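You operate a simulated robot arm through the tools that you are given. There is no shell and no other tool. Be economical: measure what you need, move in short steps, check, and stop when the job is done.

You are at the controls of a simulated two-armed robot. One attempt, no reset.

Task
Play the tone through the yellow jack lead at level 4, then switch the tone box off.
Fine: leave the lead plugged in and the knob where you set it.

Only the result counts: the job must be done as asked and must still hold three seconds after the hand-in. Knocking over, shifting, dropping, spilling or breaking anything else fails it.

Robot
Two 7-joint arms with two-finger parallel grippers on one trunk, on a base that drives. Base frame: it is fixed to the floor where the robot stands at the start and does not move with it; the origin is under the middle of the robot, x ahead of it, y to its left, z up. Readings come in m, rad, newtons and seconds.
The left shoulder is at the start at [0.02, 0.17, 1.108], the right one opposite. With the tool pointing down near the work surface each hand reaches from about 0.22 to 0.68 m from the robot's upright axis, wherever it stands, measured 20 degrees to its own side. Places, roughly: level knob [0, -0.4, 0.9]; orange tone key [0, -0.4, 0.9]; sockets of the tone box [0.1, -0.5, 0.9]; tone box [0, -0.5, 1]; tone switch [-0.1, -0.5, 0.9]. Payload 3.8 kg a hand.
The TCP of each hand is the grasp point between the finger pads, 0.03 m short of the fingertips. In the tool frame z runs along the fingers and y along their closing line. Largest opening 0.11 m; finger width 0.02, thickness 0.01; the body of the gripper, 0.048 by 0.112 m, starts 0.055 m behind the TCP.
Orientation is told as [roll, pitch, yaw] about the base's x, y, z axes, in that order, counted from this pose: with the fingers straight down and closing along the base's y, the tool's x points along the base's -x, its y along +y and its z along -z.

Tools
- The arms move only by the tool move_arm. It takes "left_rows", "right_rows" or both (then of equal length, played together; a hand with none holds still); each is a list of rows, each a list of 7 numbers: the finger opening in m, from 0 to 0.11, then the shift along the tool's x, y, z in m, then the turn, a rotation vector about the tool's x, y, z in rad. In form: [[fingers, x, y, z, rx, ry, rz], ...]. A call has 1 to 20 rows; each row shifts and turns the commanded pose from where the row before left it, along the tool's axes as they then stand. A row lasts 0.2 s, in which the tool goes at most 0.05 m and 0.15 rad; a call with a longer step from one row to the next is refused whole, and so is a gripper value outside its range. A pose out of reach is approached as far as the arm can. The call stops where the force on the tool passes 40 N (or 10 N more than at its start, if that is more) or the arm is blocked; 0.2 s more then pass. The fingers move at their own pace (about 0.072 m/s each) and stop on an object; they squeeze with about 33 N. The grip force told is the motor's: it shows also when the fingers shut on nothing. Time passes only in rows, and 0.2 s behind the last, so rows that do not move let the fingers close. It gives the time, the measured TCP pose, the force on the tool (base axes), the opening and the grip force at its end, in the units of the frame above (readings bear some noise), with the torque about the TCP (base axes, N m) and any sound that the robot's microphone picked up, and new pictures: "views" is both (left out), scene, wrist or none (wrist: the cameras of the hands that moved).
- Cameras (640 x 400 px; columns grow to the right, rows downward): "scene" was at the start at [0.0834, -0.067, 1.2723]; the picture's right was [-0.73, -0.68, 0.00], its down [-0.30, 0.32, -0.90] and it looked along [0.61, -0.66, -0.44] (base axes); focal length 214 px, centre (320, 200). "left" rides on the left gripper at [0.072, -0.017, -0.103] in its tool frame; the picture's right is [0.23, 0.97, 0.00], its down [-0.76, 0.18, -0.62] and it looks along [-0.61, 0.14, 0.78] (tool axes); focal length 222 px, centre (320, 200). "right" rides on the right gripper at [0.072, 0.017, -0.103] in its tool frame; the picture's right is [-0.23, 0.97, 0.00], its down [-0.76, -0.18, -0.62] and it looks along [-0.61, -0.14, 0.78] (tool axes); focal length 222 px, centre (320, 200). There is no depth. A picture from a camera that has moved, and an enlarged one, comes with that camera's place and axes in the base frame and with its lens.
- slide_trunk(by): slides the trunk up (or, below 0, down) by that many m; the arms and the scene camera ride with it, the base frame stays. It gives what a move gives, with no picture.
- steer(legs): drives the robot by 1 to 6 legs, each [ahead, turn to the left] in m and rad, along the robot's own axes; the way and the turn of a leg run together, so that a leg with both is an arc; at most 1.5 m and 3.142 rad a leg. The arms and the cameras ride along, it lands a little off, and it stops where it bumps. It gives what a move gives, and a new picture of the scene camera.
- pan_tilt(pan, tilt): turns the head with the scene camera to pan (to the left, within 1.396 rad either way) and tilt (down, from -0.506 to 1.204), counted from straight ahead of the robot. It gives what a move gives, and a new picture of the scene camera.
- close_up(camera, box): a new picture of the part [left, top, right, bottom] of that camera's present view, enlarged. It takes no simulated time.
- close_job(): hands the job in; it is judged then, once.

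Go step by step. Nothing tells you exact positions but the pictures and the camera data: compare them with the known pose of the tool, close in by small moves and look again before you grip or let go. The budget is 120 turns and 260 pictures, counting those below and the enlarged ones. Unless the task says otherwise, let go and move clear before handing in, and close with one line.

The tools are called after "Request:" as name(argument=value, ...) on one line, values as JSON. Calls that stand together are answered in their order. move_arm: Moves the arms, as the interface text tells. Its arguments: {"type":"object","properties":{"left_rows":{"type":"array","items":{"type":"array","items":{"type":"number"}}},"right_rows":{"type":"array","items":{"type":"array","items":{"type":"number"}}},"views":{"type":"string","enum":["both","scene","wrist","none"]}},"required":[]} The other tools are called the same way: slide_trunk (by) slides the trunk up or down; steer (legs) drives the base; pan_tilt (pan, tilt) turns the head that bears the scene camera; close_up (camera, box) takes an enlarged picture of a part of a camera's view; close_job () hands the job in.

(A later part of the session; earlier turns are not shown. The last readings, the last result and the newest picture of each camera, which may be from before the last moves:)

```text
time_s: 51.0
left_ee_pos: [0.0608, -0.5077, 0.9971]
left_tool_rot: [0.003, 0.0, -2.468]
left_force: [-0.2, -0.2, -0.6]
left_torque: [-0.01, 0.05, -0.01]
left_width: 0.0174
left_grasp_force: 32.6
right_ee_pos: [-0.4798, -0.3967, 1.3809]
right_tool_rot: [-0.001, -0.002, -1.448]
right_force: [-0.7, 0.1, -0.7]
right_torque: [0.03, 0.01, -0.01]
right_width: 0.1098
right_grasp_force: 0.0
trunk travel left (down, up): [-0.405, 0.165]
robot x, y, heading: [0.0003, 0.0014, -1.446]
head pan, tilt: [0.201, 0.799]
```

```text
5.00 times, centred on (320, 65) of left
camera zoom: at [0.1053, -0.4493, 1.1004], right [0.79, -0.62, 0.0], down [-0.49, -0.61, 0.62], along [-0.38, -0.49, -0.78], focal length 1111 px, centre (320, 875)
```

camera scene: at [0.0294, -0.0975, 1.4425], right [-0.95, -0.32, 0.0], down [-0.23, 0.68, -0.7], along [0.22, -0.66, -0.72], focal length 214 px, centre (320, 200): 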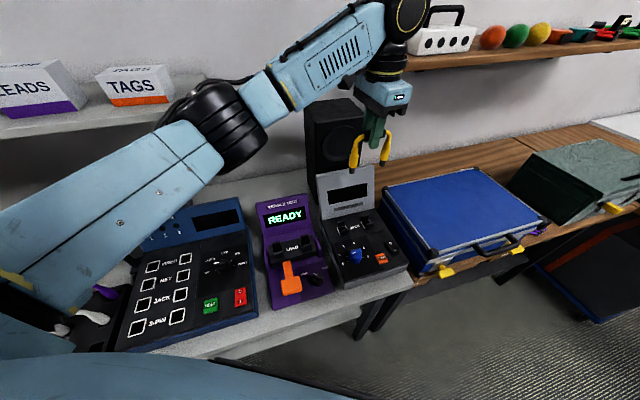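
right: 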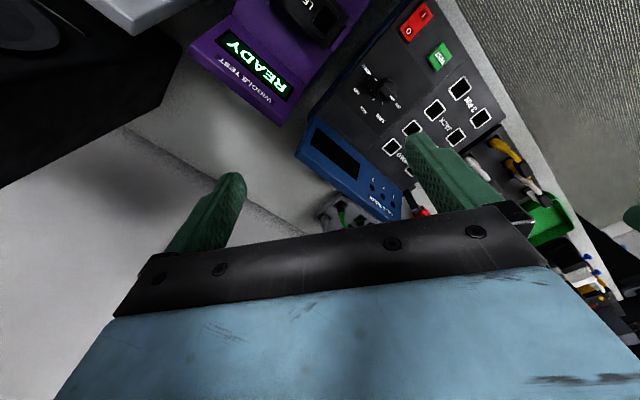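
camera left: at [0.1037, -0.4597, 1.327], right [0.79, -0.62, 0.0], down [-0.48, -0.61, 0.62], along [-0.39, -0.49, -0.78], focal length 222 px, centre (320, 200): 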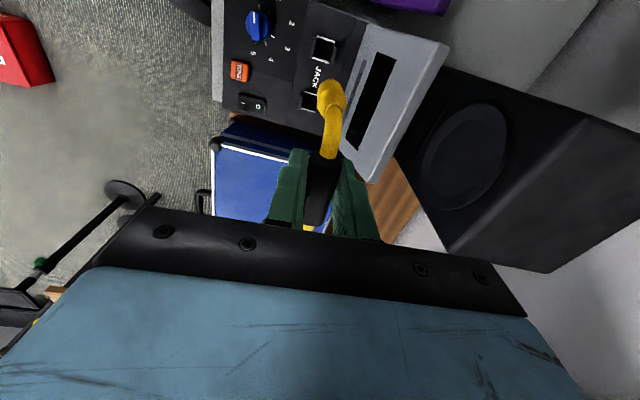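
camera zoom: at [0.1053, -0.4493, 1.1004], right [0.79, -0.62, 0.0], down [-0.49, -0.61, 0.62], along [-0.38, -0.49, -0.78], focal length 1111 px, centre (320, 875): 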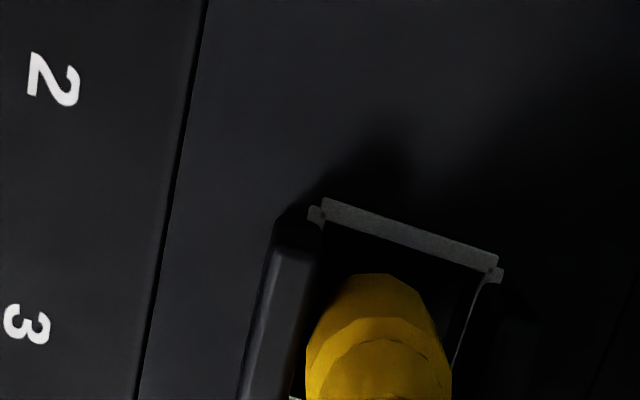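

Request:
move_arm(left_rows=[[0, 0, 0, 0.003, 0, 0, 0], [0, 0, 0, 0.003, 0, 0, 0], [0, 0, 0, 0.003, 0, 0, 0], [0, 0, 0, 0.003, 0, 0, 0], [0, 0, 0, 0.003, 0, 0, 0], [0, 0, 0, 0.003, 0, 0, 0], [0, 0, 0, 0.003, 0, 0, 0], [0, 0, 0, 0.003, 0, 0, 0], [0, 0, 0, 0, 0, 0, 0]], views="none")

Request:
close_up(camera="scene", box=[335, 195, 389, 240])

Request:
close_up(camera="left", box=[270, 25, 370, 105])

```text
time_s: 52.3
left_ee_pos: [0.0611, -0.5094, 0.9889]
left_tool_rot: [0.009, -0.011, -2.472]
left_force: [4.1, 11.3, 14.7]
left_torque: [0.53, -0.03, -0.2]
left_width: 0.0179
left_grasp_force: 32.8
right_ee_pos: [-0.4796, -0.3949, 1.3808]
right_tool_rot: [0.0, -0.003, -1.447]
right_force: [0.0, 0.3, 0.4]
right_torque: [0.0, -0.03, 0.05]
right_width: 0.1098
right_grasp_force: 0.1
trunk travel left (down, up): [-0.405, 0.165]
robot x, y, heading: [0.0011, 0.0029, -1.445]
head pan, tilt: [0.201, 0.799]
stopped in row 6 (left hand): the force on the tool passed its limit at 42 N (the readings are from after the stop); the commanded pose is now the measured one
```

```text
8.89 times, centred on (362, 218) of scene
camera zoom: at [0.0293, -0.0949, 1.4425], right [-0.95, -0.32, 0.0], down [-0.23, 0.68, -0.7], along [0.22, -0.66, -0.72], focal length 1906 px, centre (-53, 44)
```

zoom: 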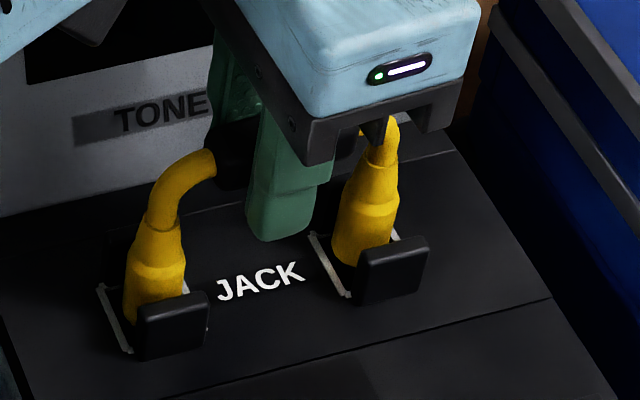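

```text
5.00 times, centred on (320, 65) of left
camera zoom: at [0.1071, -0.4496, 1.0906], right [0.78, -0.62, 0.01], down [-0.49, -0.6, 0.63], along [-0.39, -0.5, -0.77], focal length 1111 px, centre (320, 875)
```

zoom: 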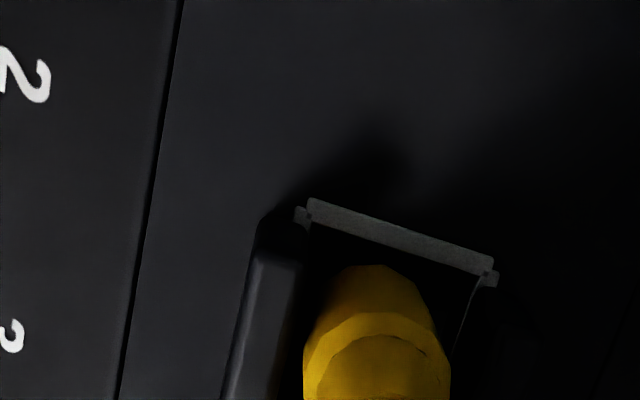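

Contact at a depth matching how deep it sat in the rack (handle ≈0.076 above deck). I'll level the hand and press lightly once more.

Request:
move_arm(left_rows=[[0, 0, 0, 0, 0.006, 0.011, 0], [0, 0, 0, 0.003, 0, 0, 0], [0, 0, 0, 0.002, 0, 0, 0], [0, 0, 0, 0.002, 0, 0, 0]], views="none")

Request:
close_up(camera="scene", box=[335, 195, 389, 240])

```text
time_s: 53.1
left_ee_pos: [0.0608, -0.5102, 0.9883]
left_tool_rot: [0.007, -0.004, -2.471]
left_force: [5.4, 14.1, 17.9]
left_torque: [0.55, -0.11, -0.41]
left_width: 0.0172
left_grasp_force: 32.8
right_ee_pos: [-0.4807, -0.395, 1.3835]
right_tool_rot: [0.0, -0.005, -1.446]
right_force: [-0.7, -0.5, -1.3]
right_torque: [-0.02, -0.03, -0.02]
right_width: 0.11
right_grasp_force: 0.1
trunk travel left (down, up): [-0.405, 0.165]
robot x, y, heading: [-0.0026, 0.0031, -1.443]
head pan, tilt: [0.201, 0.799]
stopped in row 3 (left hand): the force on the tool passed its limit at 43 N (the readings are from after the stop); the commanded pose is now the measured one
```

```text
8.89 times, centred on (362, 218) of scene
camera zoom: at [0.0293, -0.094, 1.4426], right [-0.95, -0.32, 0.0], down [-0.23, 0.68, -0.7], along [0.22, -0.66, -0.72], focal length 1906 px, centre (-53, 44)
```

zoom: 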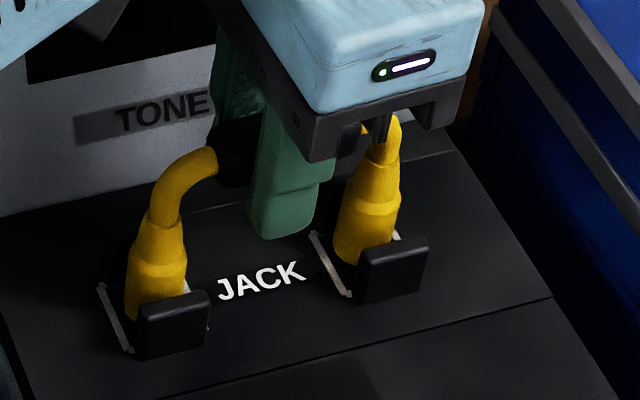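

It's firmly stopped. I'll release the lead and raise the hand to check how it sits.

Request:
move_arm(left_rows=[[0, 0, 0, -0.001, 0, 0, 0], [0.02, 0, 0, 0, 0, 0, 0], [0.04, 0, 0, 0, 0, 0, 0], [0.04, 0, 0, 0, 0, 0, 0], [0.04, 0, 0, -0.02, 0, 0, 0], [0.04, 0, 0, -0.04, 0, 0, 0], [0.04, 0, 0, -0.04, 0, 0, 0]], views="both")

Request:
close_up(camera="scene", box=[325, 185, 399, 245])

Request:
close_up(camera="left", box=[230, 0, 430, 200])

```text
time_s: 54.7
left_ee_pos: [0.0611, -0.5125, 1.0842]
left_tool_rot: [0.006, -0.004, -2.47]
left_force: [0.0, 0.2, -0.4]
left_torque: [-0.03, -0.02, -0.03]
left_width: 0.0398
left_grasp_force: 0.1
right_ee_pos: [-0.4812, -0.3962, 1.3807]
right_tool_rot: [-0.001, 0.0, -1.447]
right_force: [-0.5, -0.8, 0.2]
right_torque: [0.01, 0.03, 0.01]
right_width: 0.11
right_grasp_force: 0.1
trunk travel left (down, up): [-0.405, 0.165]
robot x, y, heading: [0.0022, -0.0011, -1.444]
head pan, tilt: [0.201, 0.799]
camera scene: at [0.0286, -0.0965, 1.4425], right [-0.95, -0.32, 0.0], down [-0.23, 0.68, -0.7], along [0.22, -0.66, -0.72], focal length 214 px, centre (320, 200)
camera left: at [0.1062, -0.453, 1.1876], right [0.78, -0.62, 0.01], down [-0.49, -0.61, 0.63], along [-0.39, -0.49, -0.78], focal length 222 px, centre (320, 200)
```

scene: 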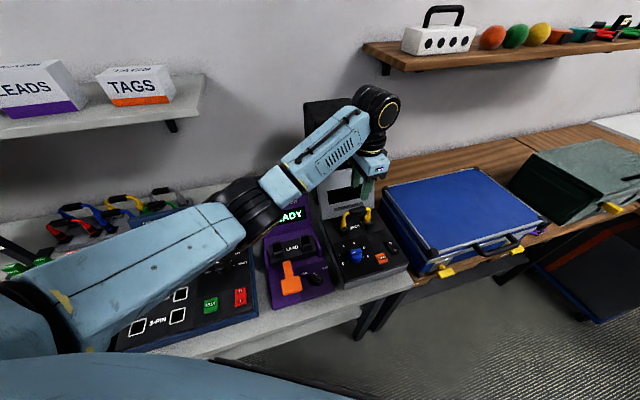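
left: 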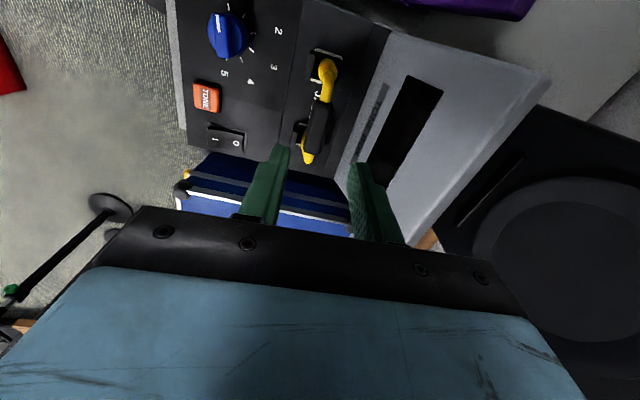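

```text
6.67 times, centred on (362, 215) of scene
camera zoom: at [0.0286, -0.0965, 1.4425], right [-0.95, -0.32, 0.0], down [-0.23, 0.68, -0.7], along [0.22, -0.66, -0.72], focal length 1430 px, centre (40, 100)
```

zoom: 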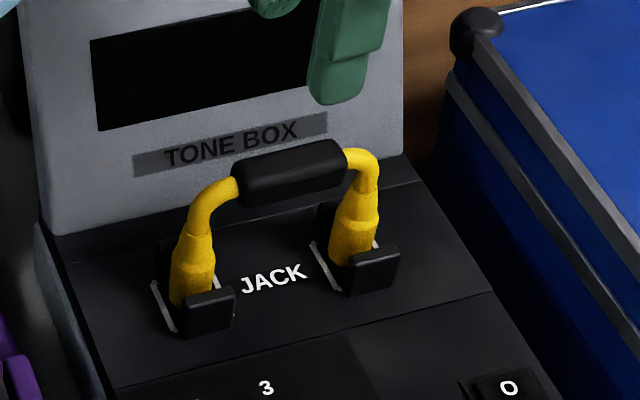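

```text
2.00 times, centred on (330, 100) of left
camera zoom: at [0.1062, -0.453, 1.1876], right [0.78, -0.62, 0.01], down [-0.49, -0.61, 0.63], along [-0.39, -0.49, -0.78], focal length 444 px, centre (300, 400)
```

zoom: 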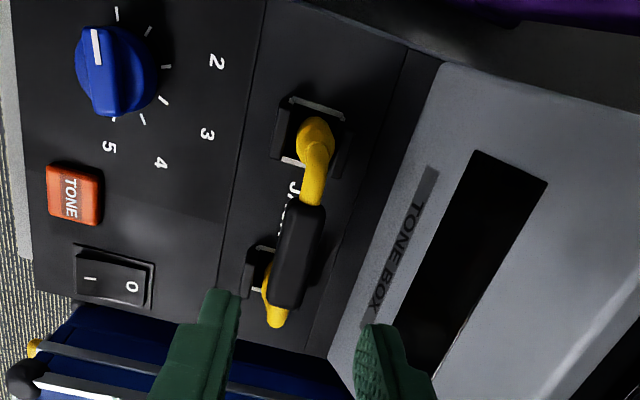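

The lead stands seated in both sockets. Now a close look at the knob from both cameras.

Request:
close_up(camera="left", box=[190, 0, 290, 90])

Request:
close_up(camera="scene", box=[325, 225, 415, 285])

```text
4.44 times, centred on (240, 45) of left
camera zoom: at [0.1062, -0.453, 1.1876], right [0.78, -0.62, 0.01], down [-0.49, -0.61, 0.63], along [-0.39, -0.49, -0.78], focal length 987 px, centre (676, 889)
```

zoom: 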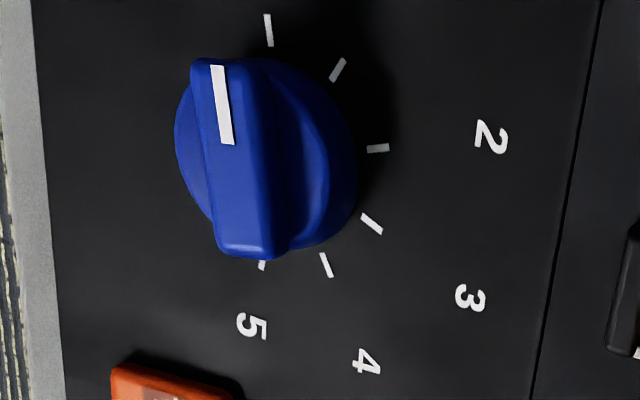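

```text
6.67 times, centred on (370, 255) of scene
camera zoom: at [0.0286, -0.0965, 1.4425], right [-0.95, -0.32, 0.0], down [-0.23, 0.68, -0.7], along [0.22, -0.66, -0.72], focal length 1430 px, centre (-13, -167)
```

zoom: 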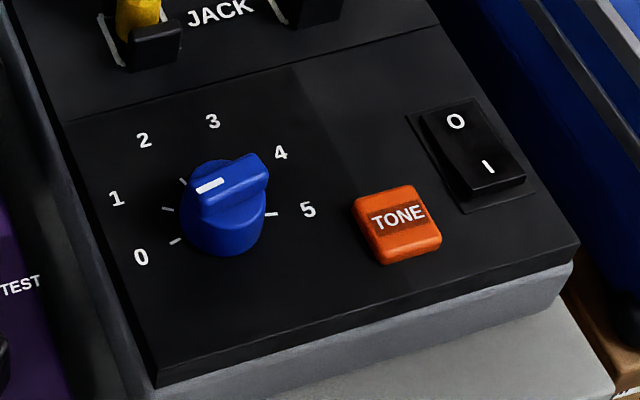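

Pointer is at 0, ticks are 45° apart, so level 4 is 180° clockwise. Knob axis ≈ (0.032, -0.409), top z≈0.942. I'll place the left hand above it, aligned across the grip bar.

Request:
move_arm(left_rows=[[0.04, 0.014, -0.033, 0, 0.006, 0.004, -0.131], [0.04, 0.0182, -0.0311, 0, 0, 0, -0.131], [0.04, 0.0221, -0.0282, 0, 0, 0, -0.131], [0.04, 0, 0, 0.04, 0, 0, 0], [0.04, 0, 0, 0.03, 0, 0, 0]], views="both")

Request:
close_up(camera="scene", box=[325, 205, 415, 285])

```text
time_s: 55.9
left_ee_pos: [0.0324, -0.4063, 1.0154]
left_tool_rot: [-0.001, -0.001, -2.077]
left_force: [1.0, 0.3, 1.0]
left_torque: [-0.02, 0.02, 0.0]
left_width: 0.0401
left_grasp_force: 0.0
right_ee_pos: [-0.4791, -0.3959, 1.3808]
right_tool_rot: [0.001, -0.002, -1.447]
right_force: [0.3, -0.5, 0.3]
right_torque: [-0.01, -0.01, 0.0]
right_width: 0.1101
right_grasp_force: 0.1
trunk travel left (down, up): [-0.405, 0.165]
robot x, y, heading: [0.0023, 0.0005, -1.447]
head pan, tilt: [0.201, 0.799]
camera scene: at [0.0286, -0.0965, 1.4425], right [-0.95, -0.32, 0.0], down [-0.23, 0.68, -0.7], along [0.22, -0.66, -0.72], focal length 214 px, centre (320, 200)
camera left: at [0.0519, -0.3352, 1.1176], right [0.96, -0.27, 0.0], down [-0.21, -0.75, 0.62], along [-0.17, -0.6, -0.78], focal length 222 px, centre (320, 200)
```

scene: 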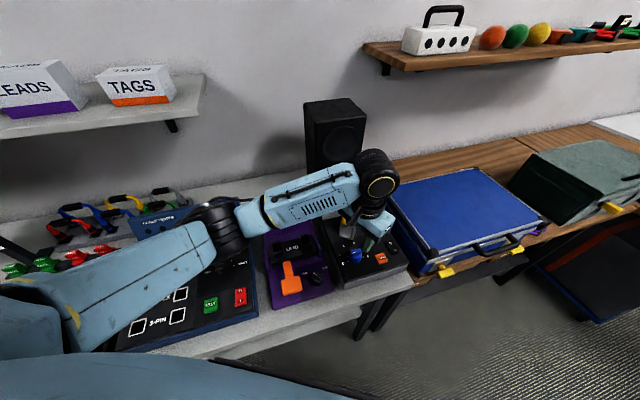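
left: 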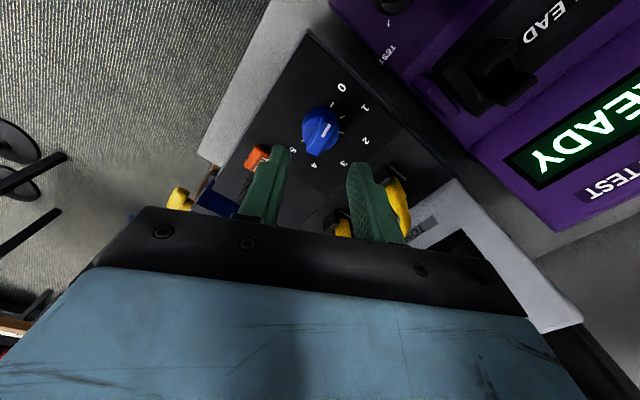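

```text
5.00 times, centred on (370, 245) of scene
camera zoom: at [0.0286, -0.0965, 1.4425], right [-0.95, -0.32, 0.0], down [-0.23, 0.68, -0.7], along [0.22, -0.66, -0.72], focal length 1072 px, centre (70, -25)
```

zoom: 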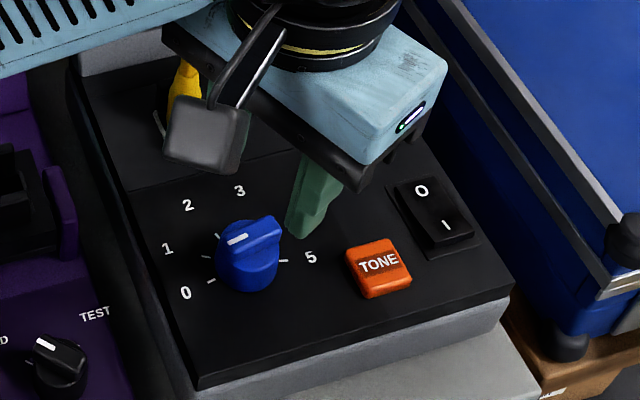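

Request:
close_up(camera="left", box=[260, 60, 400, 220])

```text
2.50 times, centred on (330, 140) of left
camera zoom: at [0.0519, -0.3352, 1.1176], right [0.96, -0.27, 0.0], down [-0.21, -0.75, 0.62], along [-0.17, -0.6, -0.78], focal length 555 px, centre (295, 350)
```

zoom: 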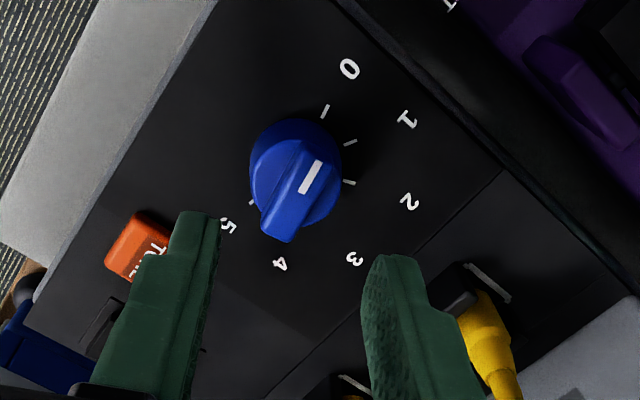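

The bar is about 11° off my finger alignment and 3 mm off centre; I'll correct and descend over the knob.

Request:
move_arm(left_rows=[[0.04, 0.003, -0.0015, 0, 0, 0, 0.1], [0.04, 0, 0, 0.02, 0, 0, 0.09], [0.04, 0, 0, 0.015, 0, 0, 0]], views="none")

Request:
close_up(camera="left", box=[260, 60, 400, 220])

Request:
close_up(camera="scene", box=[325, 205, 415, 285])

```text
time_s: 56.7
left_ee_pos: [0.0324, -0.4064, 0.9804]
left_tool_rot: [0.002, 0.0, -2.265]
left_force: [0.9, 0.2, 0.9]
left_torque: [0.02, -0.01, 0.0]
left_width: 0.0399
left_grasp_force: 0.2
right_ee_pos: [-0.4807, -0.3966, 1.3803]
right_tool_rot: [-0.001, -0.002, -1.447]
right_force: [0.7, 1.0, -0.3]
right_torque: [-0.01, -0.02, -0.01]
right_width: 0.11
right_grasp_force: 0.1
trunk travel left (down, up): [-0.405, 0.165]
robot x, y, heading: [0.0, 0.0011, -1.442]
head pan, tilt: [0.201, 0.799]
```

```text
2.50 times, centred on (330, 140) of left
camera zoom: at [0.0642, -0.3389, 1.0837], right [0.89, -0.45, 0.0], down [-0.35, -0.7, 0.62], along [-0.28, -0.56, -0.78], focal length 555 px, centre (295, 350)
```

zoom: 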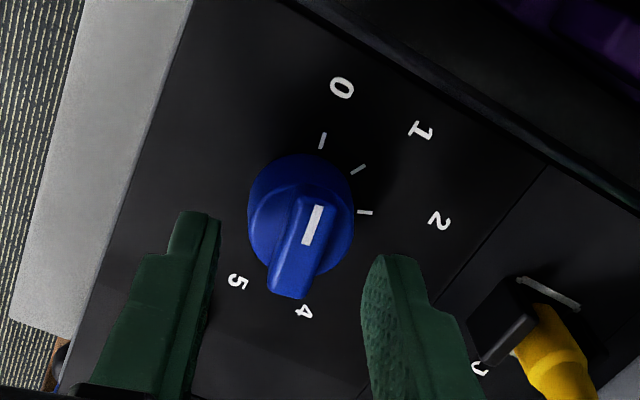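

```text
5.00 times, centred on (370, 245) of scene
camera zoom: at [0.0286, -0.0967, 1.4425], right [-0.95, -0.32, 0.0], down [-0.23, 0.68, -0.7], along [0.22, -0.66, -0.72], focal length 1072 px, centre (70, -25)
```

zoom: 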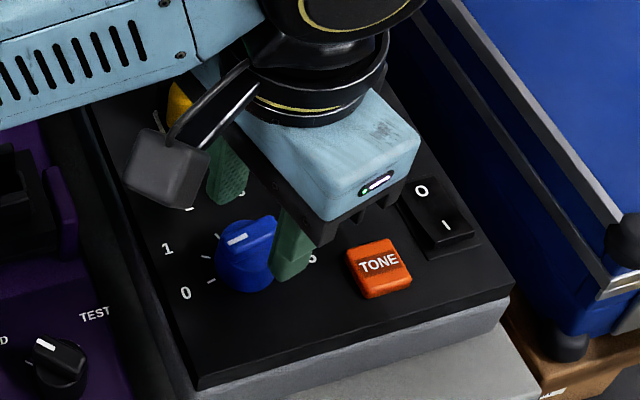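

Aligned. I'll descend to the grip bar and close gently.

Request:
move_arm(left_rows=[[0.04, -0.001, 0.001, 0.01, 0, 0, 0.05], [0.04, 0, 0, 0.008, 0, 0, 0], [0.04, 0, 0, 0, 0, 0, 0]], views="none")

Request:
close_up(camera="left", box=[260, 60, 400, 220])

Request:
close_up(camera="scene", box=[345, 225, 395, 275])

```text
time_s: 57.5
left_ee_pos: [0.0315, -0.4053, 0.9636]
left_tool_rot: [0.002, 0.001, -2.315]
left_force: [-0.2, 0.4, -0.1]
left_torque: [0.03, 0.04, 0.03]
left_width: 0.0403
left_grasp_force: 0.1
right_ee_pos: [-0.4793, -0.3967, 1.3812]
right_tool_rot: [0.001, -0.001, -1.448]
right_force: [-0.5, 0.1, -0.1]
right_torque: [0.0, -0.01, 0.0]
right_width: 0.1101
right_grasp_force: 0.1
trunk travel left (down, up): [-0.405, 0.165]
robot x, y, heading: [0.0005, 0.0019, -1.446]
head pan, tilt: [0.201, 0.799]
```

```text
2.50 times, centred on (330, 140) of left
camera zoom: at [0.0668, -0.3413, 1.066], right [0.87, -0.49, 0.0], down [-0.39, -0.68, 0.62], along [-0.31, -0.54, -0.78], focal length 555 px, centre (295, 350)
```

zoom: 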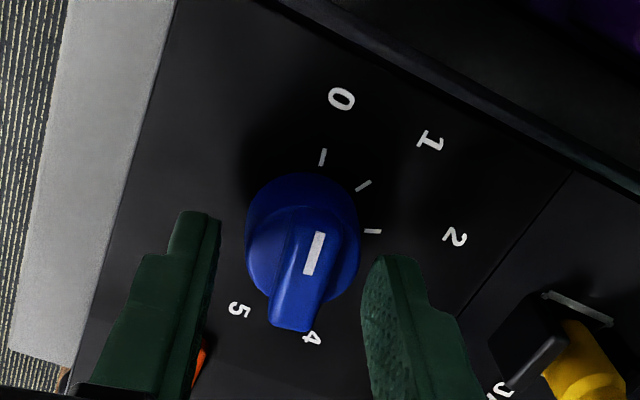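

```text
8.00 times, centred on (370, 250) of scene
camera zoom: at [0.0287, -0.0968, 1.4425], right [-0.95, -0.32, 0.0], down [-0.23, 0.68, -0.7], along [0.22, -0.66, -0.72], focal length 1716 px, centre (-80, -200)
```

zoom: 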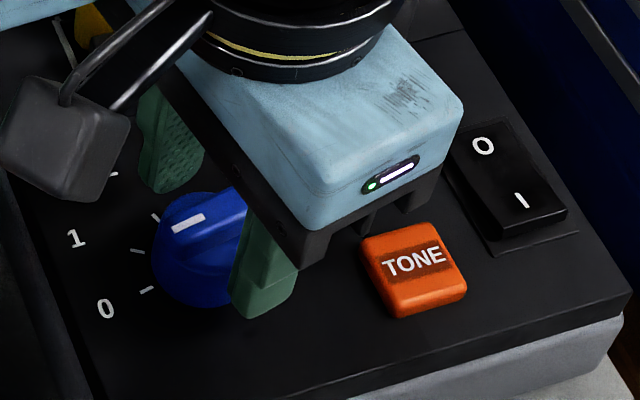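

Request:
move_arm(left_rows=[[0.04, 0, 0, 0.005, 0, 0, 0], [0.0, 0, 0, 0, 0, 0, 0], [0.0, 0, 0, 0, 0, 0, 0], [0.0, 0, 0, 0, 0, 0, 0]], views="none")

Request:
close_up(camera="left", box=[260, 60, 400, 220])

```text
time_s: 58.5
left_ee_pos: [0.0334, -0.4065, 0.9594]
left_tool_rot: [0.003, 0.0, -2.315]
left_force: [8.0, -8.4, 5.7]
left_torque: [0.02, -0.54, 0.04]
left_width: 0.0314
left_grasp_force: 44.5
right_ee_pos: [-0.479, -0.3966, 1.3804]
right_tool_rot: [-0.002, 0.0, -1.448]
right_force: [-0.1, -0.3, -0.6]
right_torque: [-0.05, -0.01, 0.0]
right_width: 0.1101
right_grasp_force: 0.0
trunk travel left (down, up): [-0.405, 0.165]
robot x, y, heading: [0.0036, 0.0004, -1.443]
head pan, tilt: [0.201, 0.799]
```

```text
2.50 times, centred on (330, 140) of left
camera zoom: at [0.0688, -0.3421, 1.0622], right [0.87, -0.49, 0.0], down [-0.39, -0.68, 0.62], along [-0.31, -0.54, -0.78], focal length 555 px, centre (295, 350)
```

zoom: 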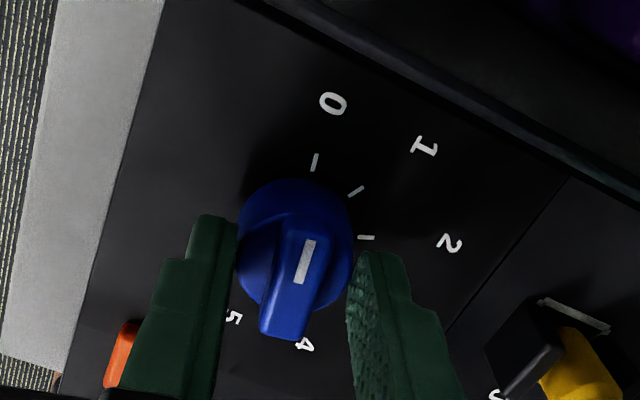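

The fingers caught the round skirt, so I'm a bit low. Open, raise 7 mm, and regrip just the bar.

Request:
move_arm(left_rows=[[0.04, 0, 0, 0, 0, 0, 0], [0.04, -0.003, 0, -0.004, 0, 0, 0], [0.04, 0, -0.001, -0.003, 0, 0, 0], [0.0, 0, 0, 0, 0, 0, 0], [0.0, 0, 0, 0, 0, 0, 0], [0.0, 0, 0, 0, 0, 0, 0]], views="none")

Request:
close_up(camera="left", box=[260, 60, 400, 220])

```text
time_s: 59.9
left_ee_pos: [0.0311, -0.409, 0.9661]
left_tool_rot: [0.004, 0.0, -2.314]
left_force: [12.2, -12.9, 5.2]
left_torque: [0.09, -0.45, -0.85]
left_width: 0.0131
left_grasp_force: 44.8
right_ee_pos: [-0.4785, -0.3984, 1.3814]
right_tool_rot: [0.0, 0.0, -1.447]
right_force: [0.4, 0.9, 0.5]
right_torque: [0.0, 0.01, -0.01]
right_width: 0.1099
right_grasp_force: 0.0
trunk travel left (down, up): [-0.405, 0.165]
robot x, y, heading: [-0.0008, 0.002, -1.447]
head pan, tilt: [0.201, 0.799]
```

```text
2.50 times, centred on (330, 140) of left
camera zoom: at [0.0665, -0.3443, 1.069], right [0.87, -0.49, 0.0], down [-0.39, -0.68, 0.62], along [-0.3, -0.54, -0.78], focal length 555 px, centre (295, 350)
```

zoom: 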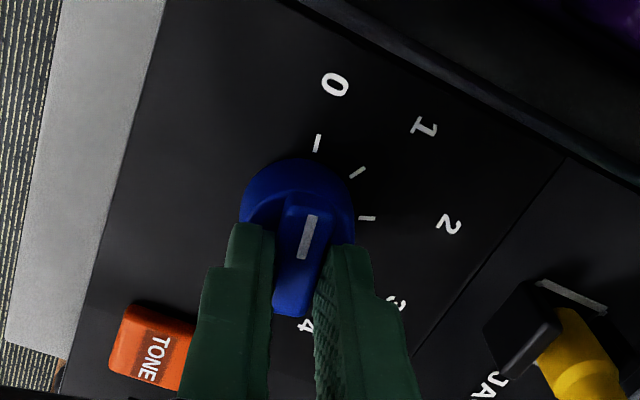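

Bar gripped at 13 mm. A side load of ~18 N shows I'm off-centre; shift 3 mm to relieve it, then start turning clockwise.

Request:
move_arm(left_rows=[[0.0, 0, 0.002, 0, 0, 0, 0.03], [0.0, 0, 0.001, 0, 0, 0, 0.02]], views="none")

```text
time_s: 60.5
left_ee_pos: [0.0308, -0.4086, 0.9655]
left_tool_rot: [0.001, -0.002, -2.365]
left_force: [3.4, -9.3, 4.8]
left_torque: [0.5, -0.85, 0.01]
left_width: 0.0126
left_grasp_force: 45.0
right_ee_pos: [-0.4796, -0.3965, 1.3795]
right_tool_rot: [-0.001, 0.001, -1.446]
right_force: [-0.7, 0.0, -0.6]
right_torque: [0.02, 0.0, 0.01]
right_width: 0.1097
right_grasp_force: 0.1
trunk travel left (down, up): [-0.405, 0.165]
robot x, y, heading: [-0.0019, -0.0001, -1.444]
head pan, tilt: [0.201, 0.799]
```

Request:
move_arm(left_rows=[[0.0, 0, 0.001, 0, 0, 0, 0.1], [0.0, 0, 0, 0, 0, 0, 0.12], [0.0, 0, 0, 0, 0, 0, 0.12], [0.0, 0, 0, 0, 0, 0, 0.12], [0.0, 0, 0, 0, 0, 0, 0]], views="none")

Request:
close_up(camera="left", box=[260, 60, 400, 220])

```text
time_s: 61.7
left_ee_pos: [0.0318, -0.4082, 0.9663]
left_tool_rot: [0.0, -0.001, -2.829]
left_force: [-2.2, 2.5, 11.1]
left_torque: [0.31, -0.28, 0.0]
left_width: 0.0129
left_grasp_force: 44.8
right_ee_pos: [-0.4812, -0.3952, 1.3798]
right_tool_rot: [-0.002, -0.002, -1.448]
right_force: [-1.5, 0.3, -0.2]
right_torque: [0.03, -0.04, -0.01]
right_width: 0.1101
right_grasp_force: 0.0
trunk travel left (down, up): [-0.405, 0.165]
robot x, y, heading: [-0.0029, -0.0005, -1.45]
head pan, tilt: [0.201, 0.799]
```

```text
2.50 times, centred on (330, 140) of left
camera zoom: at [0.0937, -0.3701, 1.0689], right [0.51, -0.86, 0.0], down [-0.67, -0.4, 0.62], along [-0.53, -0.32, -0.78], focal length 555 px, centre (295, 350)
```

zoom: 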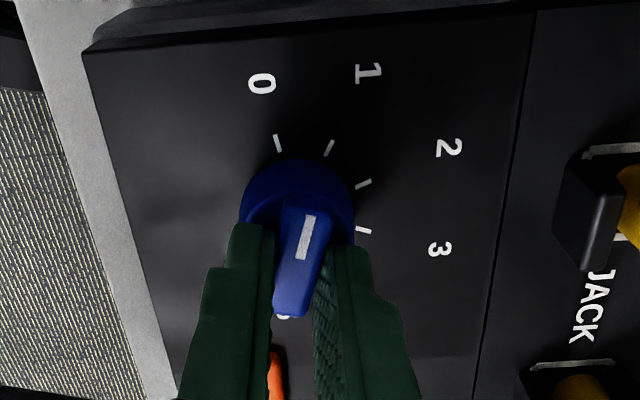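

It turns well, now near 1. Continue turning clockwise.

Request:
move_arm(left_rows=[[0.0, 0, 0, -0.001, 0, 0, 0.12], [0.0, 0, 0, 0, 0, 0, 0.12], [0.0, 0, 0, 0, 0, 0, 0.12], [0.0, 0, 0, 0, 0, 0, 0.12], [0.0, 0, 0, 0, 0, 0, 0.12], [0.0, 0, 0, 0, 0, 0, 0.12], [0.0, 0, 0, 0, 0, 0, 0.12], [0.0, 0, 0, 0, 0, 0, 0.1], [0.0, 0, 0, 0, 0, 0, 0]], views="none")

Request:
close_up(camera="left", box=[260, 60, 400, 220])

Request:
close_up(camera="scene", box=[325, 195, 415, 285])

```text
time_s: 63.7
left_ee_pos: [0.032, -0.4071, 0.9657]
left_tool_rot: [-0.006, -0.001, 2.513]
left_force: [-11.1, 21.8, -17.3]
left_torque: [0.04, -0.24, 0.0]
left_width: 0.013
left_grasp_force: 45.5
right_ee_pos: [-0.48, -0.3947, 1.3806]
right_tool_rot: [0.001, -0.004, -1.445]
right_force: [0.8, 0.1, -0.8]
right_torque: [0.0, -0.01, 0.02]
right_width: 0.11
right_grasp_force: 0.0
trunk travel left (down, up): [-0.405, 0.165]
robot x, y, heading: [0.0014, 0.0011, -1.444]
head pan, tilt: [0.201, 0.799]
```

```text
2.50 times, centred on (330, 140) of left
camera zoom: at [0.0985, -0.4364, 1.0691], right [-0.39, -0.92, 0.0], down [-0.72, 0.3, 0.62], along [-0.57, 0.25, -0.78], focal length 555 px, centre (295, 350)
```

zoom: 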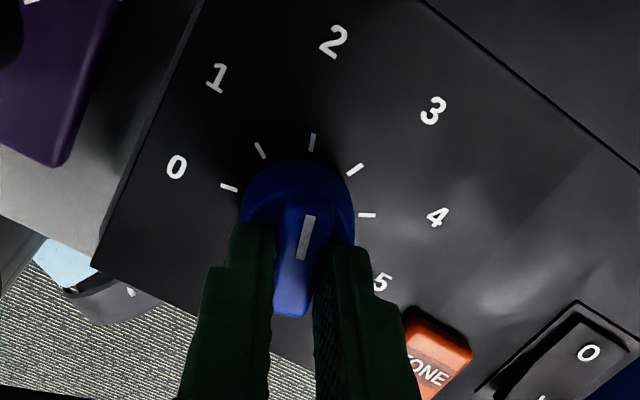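

```text
4.44 times, centred on (370, 240) of scene
camera zoom: at [0.0271, -0.0948, 1.4426], right [-0.95, -0.32, 0.0], down [-0.23, 0.68, -0.7], along [0.22, -0.66, -0.72], focal length 953 px, centre (98, 22)
```

zoom: 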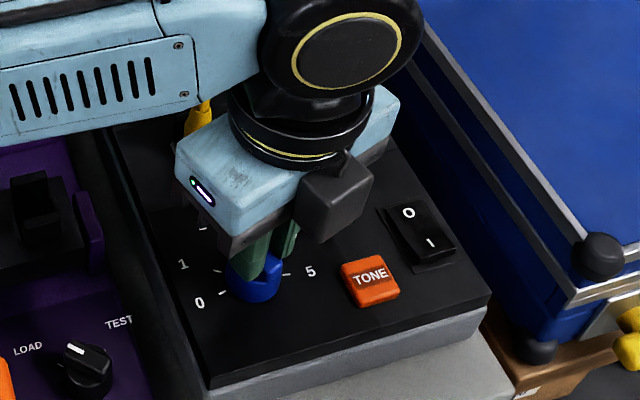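

The pointer is at about 2 after 80°, so one step is 40°. I'll open, rise, turn the hand back 180° and regrip for the second half.

Request:
move_arm(left_rows=[[0.03, 0, 0, 0, 0, 0, 0], [0.04, 0, 0, 0, 0, 0, 0], [0.04, 0, 0, -0.02, 0, 0, 0], [0.04, 0, 0, -0.02, 0, 0, 0], [0.04, 0, 0, 0, 0, 0, -0.15], [0.04, 0, 0, 0, 0, 0, -0.15], [0.04, 0, 0, 0, 0, 0, -0.15], [0.04, 0, 0, 0, 0, 0, -0.15], [0.04, 0, 0, 0, 0, 0, -0.15], [0.04, 0, 0, 0, 0, 0, -0.15], [0.04, 0, 0, 0, 0, 0, -0.15], [0.04, 0, 0, 0, 0, 0, -0.15], [0.04, 0, 0, 0, 0, 0, -0.15], [0.04, 0, 0, 0, 0, 0, -0.15]], views="none")

Request:
move_arm(left_rows=[[0.04, 0, 0, 0, 0, 0, -0.15], [0.04, 0, 0, 0, 0, 0, -0.15], [0.04, 0, 0, 0, 0, 0, -0.15], [0.04, 0, 0, 0, 0, 0, -0.15], [0.04, 0, 0, 0, 0, 0, -0.15], [0.04, 0, 0, 0, 0, 0, -0.15], [0.04, 0, 0, 0, 0, 0, -0.15], [0.04, 0, 0, 0, 0, 0, -0.15], [0.04, 0, 0, 0, 0, 0, -0.15], [0.04, 0, 0, 0, 0, 0, -0.15], [0.04, 0, 0, 0, 0, 0, -0.14]], views="both")

Request:
close_up(camera="left", box=[260, 60, 400, 220])

Request:
close_up(camera="scene", box=[325, 195, 415, 285])

```text
time_s: 66.7
left_ee_pos: [0.0329, -0.4105, 1.007]
left_tool_rot: [0.001, 0.0, -2.265]
left_force: [-0.3, 0.4, -0.8]
left_torque: [0.01, -0.02, -0.03]
left_width: 0.0399
left_grasp_force: 0.0
right_ee_pos: [-0.4803, -0.396, 1.38]
right_tool_rot: [-0.001, -0.003, -1.446]
right_force: [-0.1, 0.2, 0.2]
right_torque: [0.01, 0.0, -0.02]
right_width: 0.1099
right_grasp_force: 0.1
trunk travel left (down, up): [-0.405, 0.165]
robot x, y, heading: [-0.0007, 0.0016, -1.442]
head pan, tilt: [0.201, 0.799]
```

```text
time_s: 69.1
left_ee_pos: [0.0322, -0.409, 1.0063]
left_tool_rot: [0.0, -0.002, -0.626]
left_force: [0.3, 0.2, -0.7]
left_torque: [0.0, -0.01, 0.02]
left_width: 0.0397
left_grasp_force: 0.1
right_ee_pos: [-0.48, -0.3967, 1.3804]
right_tool_rot: [0.002, -0.001, -1.446]
right_force: [0.2, 0.1, -0.4]
right_torque: [-0.01, 0.01, -0.01]
right_width: 0.1101
right_grasp_force: 0.2
trunk travel left (down, up): [-0.405, 0.165]
robot x, y, heading: [-0.0032, 0.0001, -1.441]
head pan, tilt: [0.201, 0.799]
camera scene: at [0.0287, -0.0968, 1.4425], right [-0.95, -0.32, 0.0], down [-0.23, 0.68, -0.7], along [0.22, -0.66, -0.72], focal length 214 px, centre (320, 200)
camera left: at [-0.0372, -0.381, 1.1098], right [0.39, 0.92, 0.0], down [0.72, -0.3, 0.62], along [0.58, -0.24, -0.78], focal length 222 px, centre (320, 200)
```

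scene: 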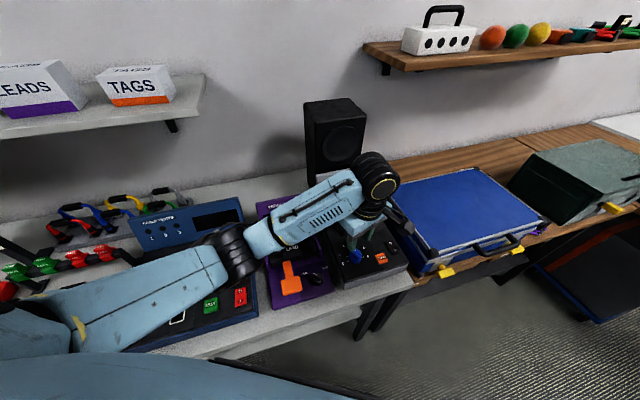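
left: 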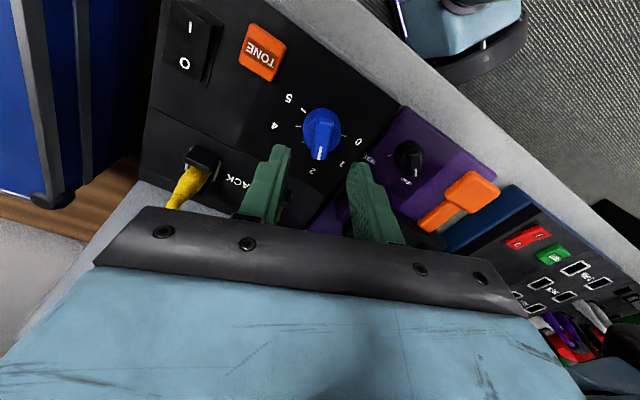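

```text
2.50 times, centred on (330, 140) of left
camera zoom: at [-0.0372, -0.381, 1.1098], right [0.39, 0.92, 0.0], down [0.72, -0.3, 0.62], along [0.58, -0.24, -0.78], focal length 555 px, centre (295, 350)
```

zoom: 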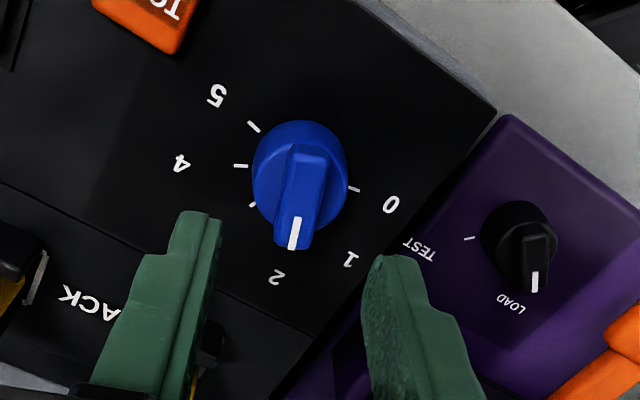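

```text
4.44 times, centred on (370, 240) of scene
camera zoom: at [0.0287, -0.0968, 1.4425], right [-0.95, -0.32, 0.0], down [-0.23, 0.68, -0.7], along [0.22, -0.66, -0.72], focal length 953 px, centre (98, 22)
```

zoom: 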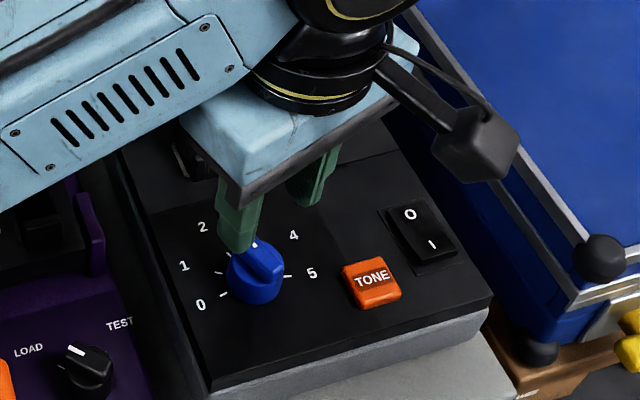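

Well centred over the bar again. Descend and regrip.

Request:
move_arm(left_rows=[[0.04, 0, -0.001, 0.02, 0, 0, -0.04], [0.04, 0, 0, 0.02, 0, 0, 0], [0.04, 0, 0, 0, 0, 0, 0], [0.0, 0, 0, 0, 0, 0, 0], [0.0, 0, 0, 0, 0, 0, 0], [0.0, 0, 0, 0, 0, 0, 0]], views="none")

Request:
close_up(camera="left", box=[260, 60, 400, 220])

```text
time_s: 70.5
left_ee_pos: [0.0334, -0.4084, 0.9689]
left_tool_rot: [0.003, -0.002, -0.587]
left_force: [11.0, 17.0, 1.1]
left_torque: [0.37, -0.23, 0.03]
left_width: 0.0127
left_grasp_force: 45.1
right_ee_pos: [-0.4789, -0.3941, 1.3821]
right_tool_rot: [-0.001, -0.003, -1.447]
right_force: [0.1, -0.9, 1.0]
right_torque: [0.0, 0.03, 0.02]
right_width: 0.1097
right_grasp_force: 0.1
trunk travel left (down, up): [-0.405, 0.165]
robot x, y, heading: [0.0033, -0.0012, -1.44]
head pan, tilt: [0.201, 0.799]
```

```text
2.50 times, centred on (330, 140) of left
camera zoom: at [-0.0376, -0.3826, 1.0714], right [0.35, 0.94, 0.0], down [0.73, -0.28, 0.62], along [0.59, -0.22, -0.78], focal length 555 px, centre (295, 350)
```

zoom: 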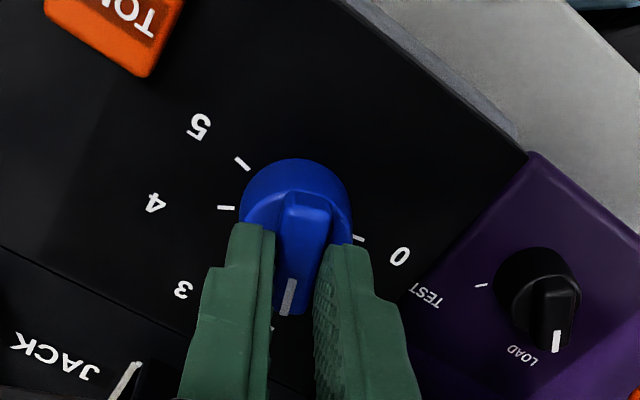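

Regripped with the pointer at 2. Now turn a further ~79° clockwise to 4.

Request:
move_arm(left_rows=[[0.0, 0, 0.002, 0, 0, 0, 0], [0.0, 0, 0.001, 0, 0, 0, 0.125], [0.0, 0, 0, 0, 0, 0, 0.125], [0.0, 0, 0, 0, 0, 0, 0.125], [0.0, 0, 0, 0, 0, 0, 0.125], [0.0, 0, 0, 0, 0, 0, 0.125], [0.0, 0, 0, 0, 0, 0, 0.125], [0.0, 0, 0, 0, 0, 0, 0.125], [0.0, 0, 0, 0, 0, 0, 0.125], [0.0, 0, 0, 0, 0, 0, 0.125], [0.0, 0, 0, 0, 0, 0, 0.125], [0.0, 0, 0, 0, 0, 0, 0.125], [0.0, 0, 0, 0, 0, 0, 0]], views="none")

Request:
close_up(camera="left", box=[260, 60, 400, 220])

```text
time_s: 73.3
left_ee_pos: [0.0328, -0.4084, 0.9694]
left_tool_rot: [0.002, -0.005, -1.966]
left_force: [-0.7, -11.4, 25.8]
left_torque: [-0.16, 0.01, -0.04]
left_width: 0.0127
left_grasp_force: 45.3
right_ee_pos: [-0.4799, -0.3969, 1.3805]
right_tool_rot: [0.0, -0.001, -1.446]
right_force: [-0.4, 0.1, 0.1]
right_torque: [-0.01, 0.01, -0.02]
right_width: 0.1101
right_grasp_force: 0.0
trunk travel left (down, up): [-0.405, 0.165]
robot x, y, heading: [-0.0021, -0.0009, -1.449]
head pan, tilt: [0.201, 0.799]
```

```text
2.50 times, centred on (330, 140) of left
camera zoom: at [0.0437, -0.3348, 1.0711], right [0.99, -0.17, 0.0], down [-0.13, -0.77, 0.63], along [-0.1, -0.62, -0.78], focal length 555 px, centre (295, 350)
```

zoom: 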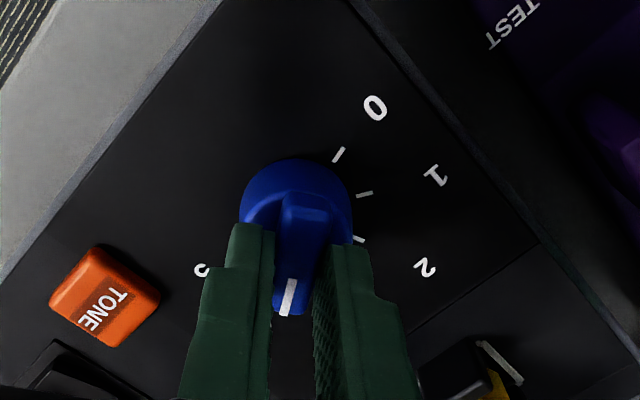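

Release and lift to read the pointer against the 4 mark.

Request:
move_arm(left_rows=[[0.03, 0, 0, 0, 0, 0, 0], [0.04, 0, 0, 0, 0, 0, 0], [0.04, 0, 0, -0.02, 0, 0, 0], [0.04, 0, 0, -0.04, 0, 0, 0], [0.04, 0, 0, -0.04, 0, 0, 0]], views="none")

Request:
close_up(camera="left", box=[250, 40, 400, 220])

Request:
close_up(camera="scene", box=[325, 195, 415, 285])

```text
time_s: 74.5
left_ee_pos: [0.0326, -0.4086, 1.0673]
left_tool_rot: [0.001, 0.002, -1.962]
left_force: [0.9, -0.8, -0.8]
left_torque: [0.03, -0.01, 0.03]
left_width: 0.04
left_grasp_force: 0.1
right_ee_pos: [-0.48, -0.397, 1.3802]
right_tool_rot: [0.0, -0.002, -1.446]
right_force: [0.1, -0.6, 0.4]
right_torque: [-0.03, 0.01, 0.02]
right_width: 0.1099
right_grasp_force: 0.0
trunk travel left (down, up): [-0.405, 0.165]
robot x, y, heading: [0.0013, 0.0026, -1.443]
head pan, tilt: [0.201, 0.799]
```

```text
2.22 times, centred on (325, 130) of left
camera zoom: at [0.0435, -0.3361, 1.1701], right [0.99, -0.16, 0.0], down [-0.13, -0.77, 0.62], along [-0.1, -0.61, -0.78], focal length 494 px, centre (309, 356)
```

zoom: 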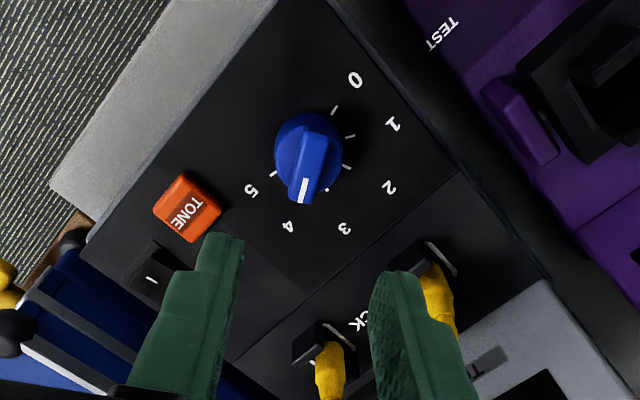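

```text
4.44 times, centred on (370, 240) of scene
camera zoom: at [0.0286, -0.0966, 1.4425], right [-0.95, -0.32, 0.0], down [-0.23, 0.68, -0.7], along [0.22, -0.66, -0.72], focal length 953 px, centre (98, 22)
```

zoom: 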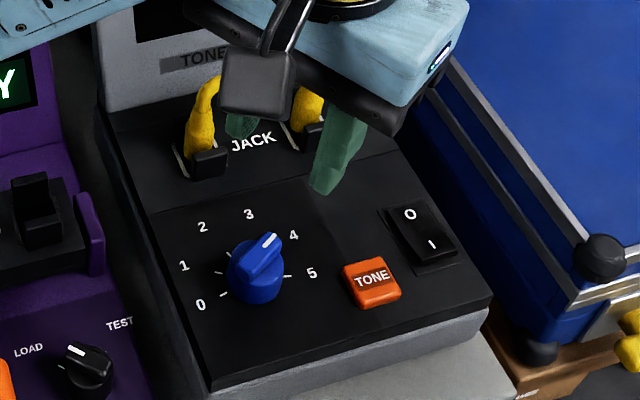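

Request:
close_up(camera="left", box=[300, 70, 350, 110])

Request:
close_up(camera="left", box=[280, 60, 370, 160])

```text
10.00 times, centred on (325, 90) of left
camera zoom: at [0.0435, -0.3361, 1.1701], right [0.99, -0.16, 0.0], down [-0.13, -0.77, 0.62], along [-0.1, -0.61, -0.78], focal length 2221 px, centre (270, 1300)
```

zoom: 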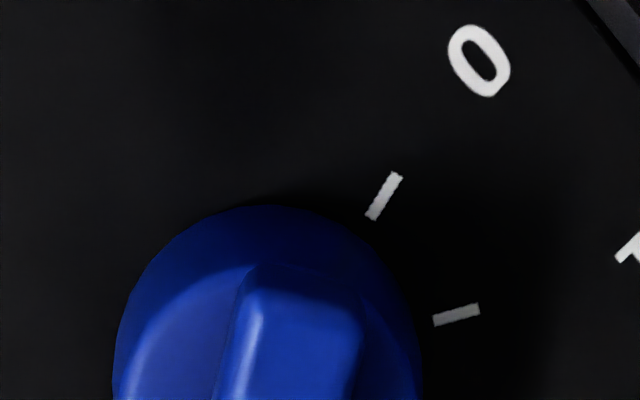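

```text
4.00 times, centred on (325, 110) of left
camera zoom: at [0.0435, -0.3361, 1.1701], right [0.99, -0.16, 0.0], down [-0.13, -0.77, 0.62], along [-0.1, -0.61, -0.78], focal length 888 px, centre (300, 560)
```

zoom: 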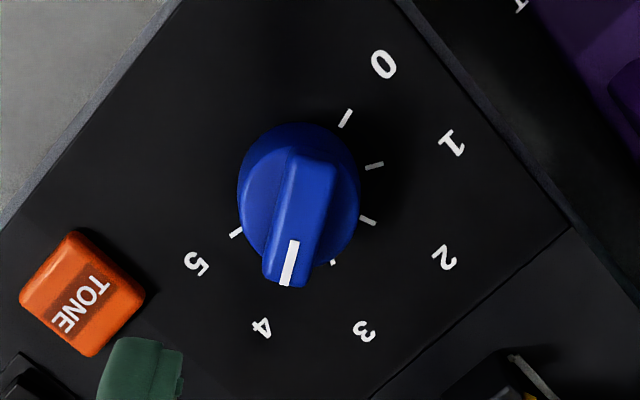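

The pointer reads 4. Next, the switch: I'll close the fingers and move above its "I" end at about (-0.066, -0.455).

Request:
move_arm(left_rows=[[0.0, -0.027, -0.0246, 0, 0, 0, 0], [0.0, -0.027, -0.0246, 0, 0, 0, 0], [0.0, -0.0266, -0.0246, 0, 0, 0, 0], [0.0, 0, 0, 0.03, 0, 0, 0], [0.0, 0, 0, 0.03, 0, 0, 0]], views="none")

Request:
close_up(camera="left", box=[220, 60, 420, 260])

Request:
close_up(camera="scene", box=[325, 195, 415, 285])

```text
time_s: 75.7
left_ee_pos: [-0.0677, -0.4543, 1.0067]
left_tool_rot: [0.003, -0.001, -1.964]
left_force: [-0.4, -0.6, 0.1]
left_torque: [-0.02, 0.01, 0.03]
left_width: 0.0
left_grasp_force: 33.0
right_ee_pos: [-0.4808, -0.3977, 1.3805]
right_tool_rot: [0.0, -0.002, -1.448]
right_force: [-0.5, 0.5, 0.1]
right_torque: [0.01, 0.0, 0.0]
right_width: 0.1102
right_grasp_force: 0.0
trunk travel left (down, up): [-0.405, 0.165]
robot x, y, heading: [-0.0008, 0.0027, -1.446]
head pan, tilt: [0.201, 0.799]
```

```text
2.00 times, centred on (320, 160) of left
camera zoom: at [-0.0555, -0.3816, 1.1089], right [0.99, -0.16, 0.0], down [-0.13, -0.77, 0.62], along [-0.1, -0.62, -0.78], focal length 444 px, centre (320, 280)
```

zoom: 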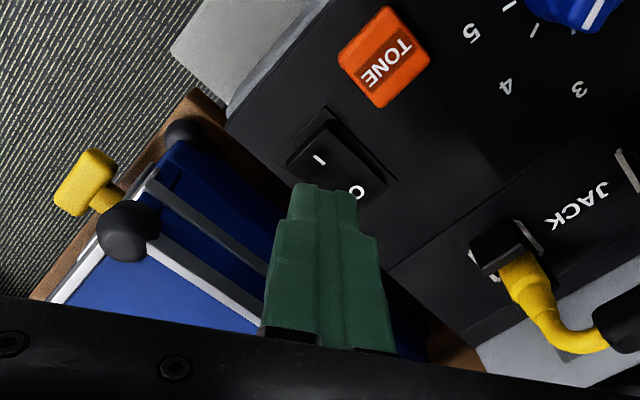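

```text
4.44 times, centred on (370, 240) of scene
camera zoom: at [0.0279, -0.0967, 1.4425], right [-0.95, -0.32, 0.0], down [-0.23, 0.68, -0.7], along [0.22, -0.66, -0.72], focal length 953 px, centre (98, 22)
```

zoom: 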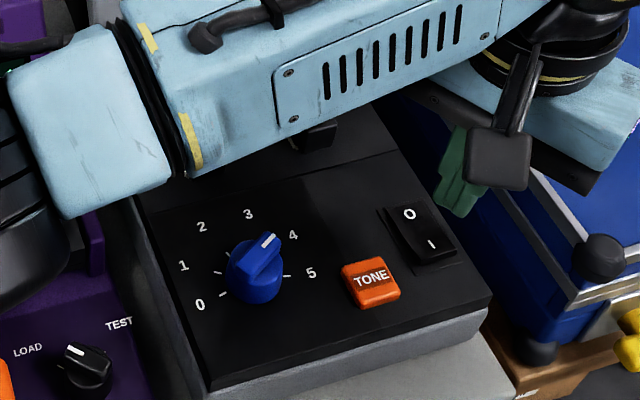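

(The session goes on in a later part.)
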